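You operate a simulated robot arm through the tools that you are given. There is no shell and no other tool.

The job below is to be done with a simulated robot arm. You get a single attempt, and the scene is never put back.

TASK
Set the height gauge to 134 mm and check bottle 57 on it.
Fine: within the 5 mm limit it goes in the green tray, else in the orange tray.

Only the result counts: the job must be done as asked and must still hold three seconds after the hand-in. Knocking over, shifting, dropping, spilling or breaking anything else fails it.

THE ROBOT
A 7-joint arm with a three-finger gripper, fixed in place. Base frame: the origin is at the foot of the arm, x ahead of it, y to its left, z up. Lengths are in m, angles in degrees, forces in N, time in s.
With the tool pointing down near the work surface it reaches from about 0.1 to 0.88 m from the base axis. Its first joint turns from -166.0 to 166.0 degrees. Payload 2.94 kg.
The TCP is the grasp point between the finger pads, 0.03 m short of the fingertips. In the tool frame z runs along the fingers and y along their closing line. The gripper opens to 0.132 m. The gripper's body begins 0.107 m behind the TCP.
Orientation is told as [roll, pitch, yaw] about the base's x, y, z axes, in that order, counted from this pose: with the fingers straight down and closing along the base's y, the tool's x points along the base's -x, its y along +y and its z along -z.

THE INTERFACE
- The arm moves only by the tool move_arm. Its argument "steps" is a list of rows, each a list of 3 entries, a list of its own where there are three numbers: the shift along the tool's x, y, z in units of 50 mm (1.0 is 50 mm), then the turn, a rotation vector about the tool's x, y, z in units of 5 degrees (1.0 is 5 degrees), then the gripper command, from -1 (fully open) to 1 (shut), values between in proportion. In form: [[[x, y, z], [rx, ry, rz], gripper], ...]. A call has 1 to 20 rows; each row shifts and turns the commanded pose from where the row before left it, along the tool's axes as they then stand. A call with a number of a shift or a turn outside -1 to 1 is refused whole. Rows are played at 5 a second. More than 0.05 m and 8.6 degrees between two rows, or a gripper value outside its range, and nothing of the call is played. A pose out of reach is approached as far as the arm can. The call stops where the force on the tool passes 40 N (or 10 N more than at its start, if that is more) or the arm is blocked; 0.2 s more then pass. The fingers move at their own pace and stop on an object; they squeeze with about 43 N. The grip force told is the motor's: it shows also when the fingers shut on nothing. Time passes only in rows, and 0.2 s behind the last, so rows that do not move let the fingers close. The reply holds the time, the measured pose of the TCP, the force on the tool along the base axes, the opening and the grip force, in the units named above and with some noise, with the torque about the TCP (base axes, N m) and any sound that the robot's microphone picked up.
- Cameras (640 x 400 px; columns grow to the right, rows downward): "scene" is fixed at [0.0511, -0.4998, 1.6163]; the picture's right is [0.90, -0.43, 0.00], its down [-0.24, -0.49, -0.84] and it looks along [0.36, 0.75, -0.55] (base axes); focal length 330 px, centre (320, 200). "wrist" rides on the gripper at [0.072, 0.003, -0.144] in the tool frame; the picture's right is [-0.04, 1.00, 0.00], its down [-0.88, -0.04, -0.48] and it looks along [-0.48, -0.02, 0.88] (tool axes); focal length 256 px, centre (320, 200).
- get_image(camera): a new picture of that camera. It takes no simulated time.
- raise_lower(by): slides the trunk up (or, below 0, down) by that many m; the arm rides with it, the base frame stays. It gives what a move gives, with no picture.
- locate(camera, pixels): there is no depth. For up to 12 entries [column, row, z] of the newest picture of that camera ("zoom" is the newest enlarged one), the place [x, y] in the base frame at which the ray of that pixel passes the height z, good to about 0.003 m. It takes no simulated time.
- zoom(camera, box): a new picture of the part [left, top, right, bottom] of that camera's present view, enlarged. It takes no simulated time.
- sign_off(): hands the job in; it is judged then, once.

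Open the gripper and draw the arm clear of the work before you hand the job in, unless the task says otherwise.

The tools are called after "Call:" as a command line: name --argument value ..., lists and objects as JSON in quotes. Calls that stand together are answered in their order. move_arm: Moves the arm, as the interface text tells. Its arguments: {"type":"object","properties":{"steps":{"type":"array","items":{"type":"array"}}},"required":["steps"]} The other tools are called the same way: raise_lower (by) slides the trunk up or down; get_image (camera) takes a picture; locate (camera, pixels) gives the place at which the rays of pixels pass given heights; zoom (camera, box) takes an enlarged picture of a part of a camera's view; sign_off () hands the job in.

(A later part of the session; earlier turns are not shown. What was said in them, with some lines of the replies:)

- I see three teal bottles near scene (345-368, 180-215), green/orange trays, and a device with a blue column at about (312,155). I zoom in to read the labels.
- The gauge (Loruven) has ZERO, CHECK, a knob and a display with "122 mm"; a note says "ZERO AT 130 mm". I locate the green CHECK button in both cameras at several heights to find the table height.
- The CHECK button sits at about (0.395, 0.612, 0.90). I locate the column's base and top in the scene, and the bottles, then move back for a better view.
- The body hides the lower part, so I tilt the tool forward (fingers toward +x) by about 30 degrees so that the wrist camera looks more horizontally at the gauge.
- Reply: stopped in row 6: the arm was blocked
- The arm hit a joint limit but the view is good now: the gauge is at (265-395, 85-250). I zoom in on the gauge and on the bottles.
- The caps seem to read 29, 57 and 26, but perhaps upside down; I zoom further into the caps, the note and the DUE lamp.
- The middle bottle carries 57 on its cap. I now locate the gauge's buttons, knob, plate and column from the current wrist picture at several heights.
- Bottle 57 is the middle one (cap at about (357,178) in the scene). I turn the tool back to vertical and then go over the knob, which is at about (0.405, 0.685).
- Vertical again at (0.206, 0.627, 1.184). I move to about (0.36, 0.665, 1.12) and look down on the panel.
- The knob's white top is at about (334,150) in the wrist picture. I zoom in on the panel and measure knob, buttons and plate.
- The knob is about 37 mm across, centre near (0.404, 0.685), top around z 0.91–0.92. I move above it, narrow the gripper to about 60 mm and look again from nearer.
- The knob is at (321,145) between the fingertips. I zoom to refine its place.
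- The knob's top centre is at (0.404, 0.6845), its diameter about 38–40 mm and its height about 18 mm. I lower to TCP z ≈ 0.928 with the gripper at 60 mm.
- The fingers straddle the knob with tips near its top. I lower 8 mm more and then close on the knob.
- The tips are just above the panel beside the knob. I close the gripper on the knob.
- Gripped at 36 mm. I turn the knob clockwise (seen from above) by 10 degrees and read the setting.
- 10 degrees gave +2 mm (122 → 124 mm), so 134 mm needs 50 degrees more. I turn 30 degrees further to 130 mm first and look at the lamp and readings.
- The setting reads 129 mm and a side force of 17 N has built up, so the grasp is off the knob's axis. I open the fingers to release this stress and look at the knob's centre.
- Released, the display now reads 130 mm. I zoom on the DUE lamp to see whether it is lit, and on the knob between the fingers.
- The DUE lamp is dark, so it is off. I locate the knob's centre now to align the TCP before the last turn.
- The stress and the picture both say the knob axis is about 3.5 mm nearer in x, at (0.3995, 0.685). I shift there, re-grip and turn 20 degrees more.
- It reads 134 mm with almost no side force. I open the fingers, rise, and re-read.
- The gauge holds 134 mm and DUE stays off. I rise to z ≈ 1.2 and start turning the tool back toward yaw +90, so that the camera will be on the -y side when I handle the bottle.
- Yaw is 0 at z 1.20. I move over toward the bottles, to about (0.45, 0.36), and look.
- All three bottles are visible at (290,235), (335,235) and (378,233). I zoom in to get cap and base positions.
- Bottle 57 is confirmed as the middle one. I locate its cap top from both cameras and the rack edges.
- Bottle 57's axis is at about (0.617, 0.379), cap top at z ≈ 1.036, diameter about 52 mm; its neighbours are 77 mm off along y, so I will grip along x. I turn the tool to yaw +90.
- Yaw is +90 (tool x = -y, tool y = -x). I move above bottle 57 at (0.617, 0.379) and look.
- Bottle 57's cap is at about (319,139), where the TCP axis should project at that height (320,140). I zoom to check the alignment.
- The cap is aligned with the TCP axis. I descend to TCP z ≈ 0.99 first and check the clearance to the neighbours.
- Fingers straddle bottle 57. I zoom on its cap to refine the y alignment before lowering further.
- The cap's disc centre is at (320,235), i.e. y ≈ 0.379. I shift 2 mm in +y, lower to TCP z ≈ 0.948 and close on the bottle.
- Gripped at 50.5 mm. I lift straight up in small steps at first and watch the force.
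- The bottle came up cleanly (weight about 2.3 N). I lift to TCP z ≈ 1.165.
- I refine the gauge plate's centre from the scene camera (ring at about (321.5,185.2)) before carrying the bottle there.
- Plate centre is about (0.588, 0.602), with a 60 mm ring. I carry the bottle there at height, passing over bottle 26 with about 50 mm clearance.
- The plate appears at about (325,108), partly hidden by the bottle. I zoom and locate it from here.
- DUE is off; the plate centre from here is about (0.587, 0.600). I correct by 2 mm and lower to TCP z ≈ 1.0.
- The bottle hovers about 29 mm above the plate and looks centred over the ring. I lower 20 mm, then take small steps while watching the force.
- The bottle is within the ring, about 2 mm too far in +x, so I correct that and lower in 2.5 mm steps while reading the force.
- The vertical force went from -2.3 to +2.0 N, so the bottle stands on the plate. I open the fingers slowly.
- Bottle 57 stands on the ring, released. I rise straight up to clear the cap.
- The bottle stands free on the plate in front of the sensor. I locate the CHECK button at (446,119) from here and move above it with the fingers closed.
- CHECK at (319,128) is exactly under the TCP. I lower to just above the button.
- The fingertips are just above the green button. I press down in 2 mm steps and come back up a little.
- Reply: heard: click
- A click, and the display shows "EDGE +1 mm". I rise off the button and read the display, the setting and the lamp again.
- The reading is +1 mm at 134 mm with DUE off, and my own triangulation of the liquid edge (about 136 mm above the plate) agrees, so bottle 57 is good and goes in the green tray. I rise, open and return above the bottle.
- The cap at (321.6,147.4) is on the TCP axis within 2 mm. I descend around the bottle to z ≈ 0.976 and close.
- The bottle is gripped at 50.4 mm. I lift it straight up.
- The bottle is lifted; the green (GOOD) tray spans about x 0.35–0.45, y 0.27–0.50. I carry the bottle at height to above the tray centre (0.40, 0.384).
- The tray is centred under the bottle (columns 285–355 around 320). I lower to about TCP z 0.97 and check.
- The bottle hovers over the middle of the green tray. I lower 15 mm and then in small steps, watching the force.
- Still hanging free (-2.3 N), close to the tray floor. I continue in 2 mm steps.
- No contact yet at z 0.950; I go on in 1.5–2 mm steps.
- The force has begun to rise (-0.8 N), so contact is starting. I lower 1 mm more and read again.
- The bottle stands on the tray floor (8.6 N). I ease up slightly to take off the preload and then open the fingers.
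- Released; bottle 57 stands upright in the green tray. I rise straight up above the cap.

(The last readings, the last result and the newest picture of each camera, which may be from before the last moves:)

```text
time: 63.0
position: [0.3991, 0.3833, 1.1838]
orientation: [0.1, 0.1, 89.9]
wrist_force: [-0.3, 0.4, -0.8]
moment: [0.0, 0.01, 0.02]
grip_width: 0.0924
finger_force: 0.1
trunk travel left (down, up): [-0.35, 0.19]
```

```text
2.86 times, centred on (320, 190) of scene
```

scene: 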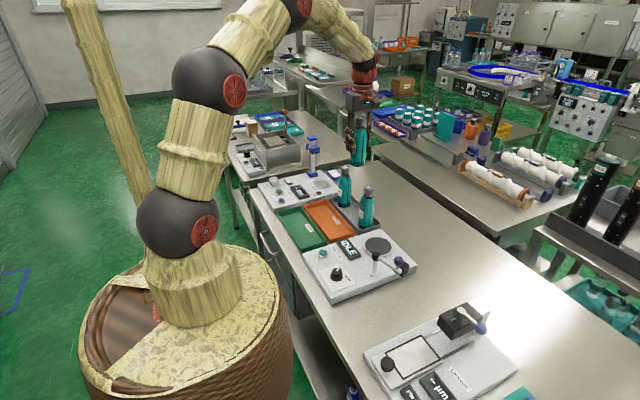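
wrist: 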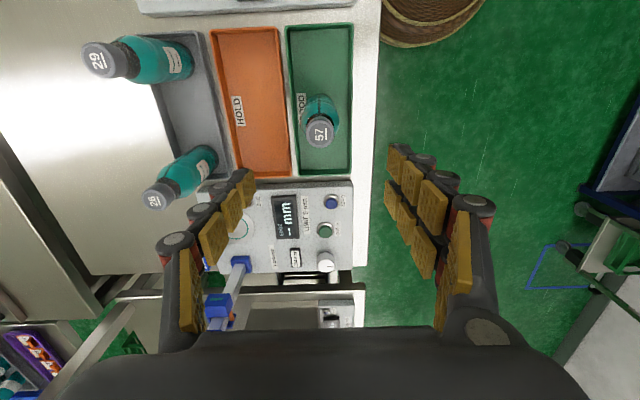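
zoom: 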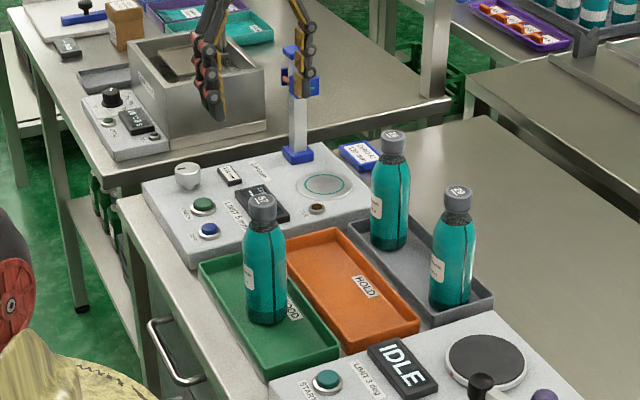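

Bottle 57 stands in the green tray; 26 and 29 are undisturbed in the rack. I draw the arm back and up, open fully, and verify the gauge setting once more.

Call:
move_arm --steps '[[[0, 0, -0.8], [0, 0, 0], -1], [[0, 0.8, 0], [0, 0, 0], -1], [[0, 0.8, 0], [0, 0, 0], -1], [[0, 0.8, 0], [0, 0, 0], -1], [[0, 0, 0], [0, 0, 0], -1], [[0, 0, 0], [0, 0, 0], -1]]'

Call:
zoom --camera "scene" --box '[260, 150, 340, 210]'

Call:
get_image --camera "scene"

Call:
get_image --camera "wrist"

```text
time: 64.3
position: [0.2785, 0.3834, 1.2246]
orientation: [0.0, 0.0, 89.9]
wrist_force: [0.1, 1.2, -1.1]
moment: [-0.01, 0.01, 0.02]
grip_width: 0.1318
finger_force: 0.0
trunk travel left (down, up): [-0.35, 0.19]
```

```text
6.67 times, centred on (300, 180) of scene
```

zoom: 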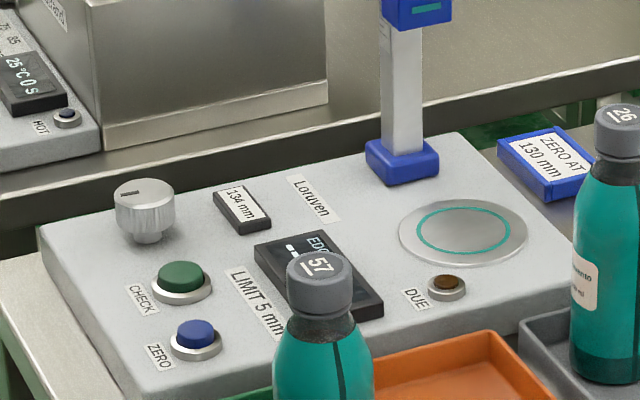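

```text
taken
```

scene: 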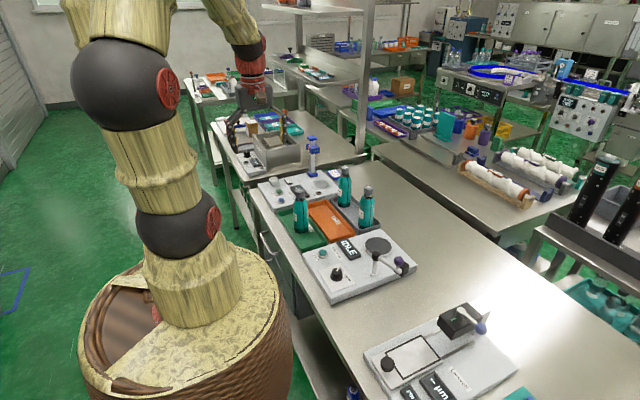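

```text
taken
```

wrist: 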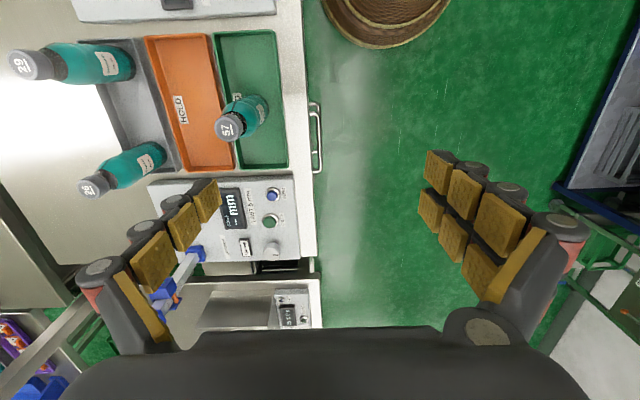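

The gauge reads 134 mm, bottle 57 (+1 mm, within the 5 mm limit) stands upright in the green tray, the other bottles are in place, the gripper is open and the arm is clear. I hand the job in.

Call:
sign_off

```text
The job is handed in.
```

The height gauge is set to 134 mm. Bottle 57 read +1 mm on it, within the 5 mm limit, so it is standing upright in the green (GOOD) tray.

- **Gauge:** The DUE lamp stayed off throughout, so I did not re-zero it at 130 mm. A rough camera estimate put the edge about 136–137 mm above the plate, close to the reading.
- **Everything else:** Bottles 26 and 29 are still in the rack. I saw nothing else shifted or knocked over. The gripper is open and the arm is drawn clear.

The job is handed in; no verdict came back with it.
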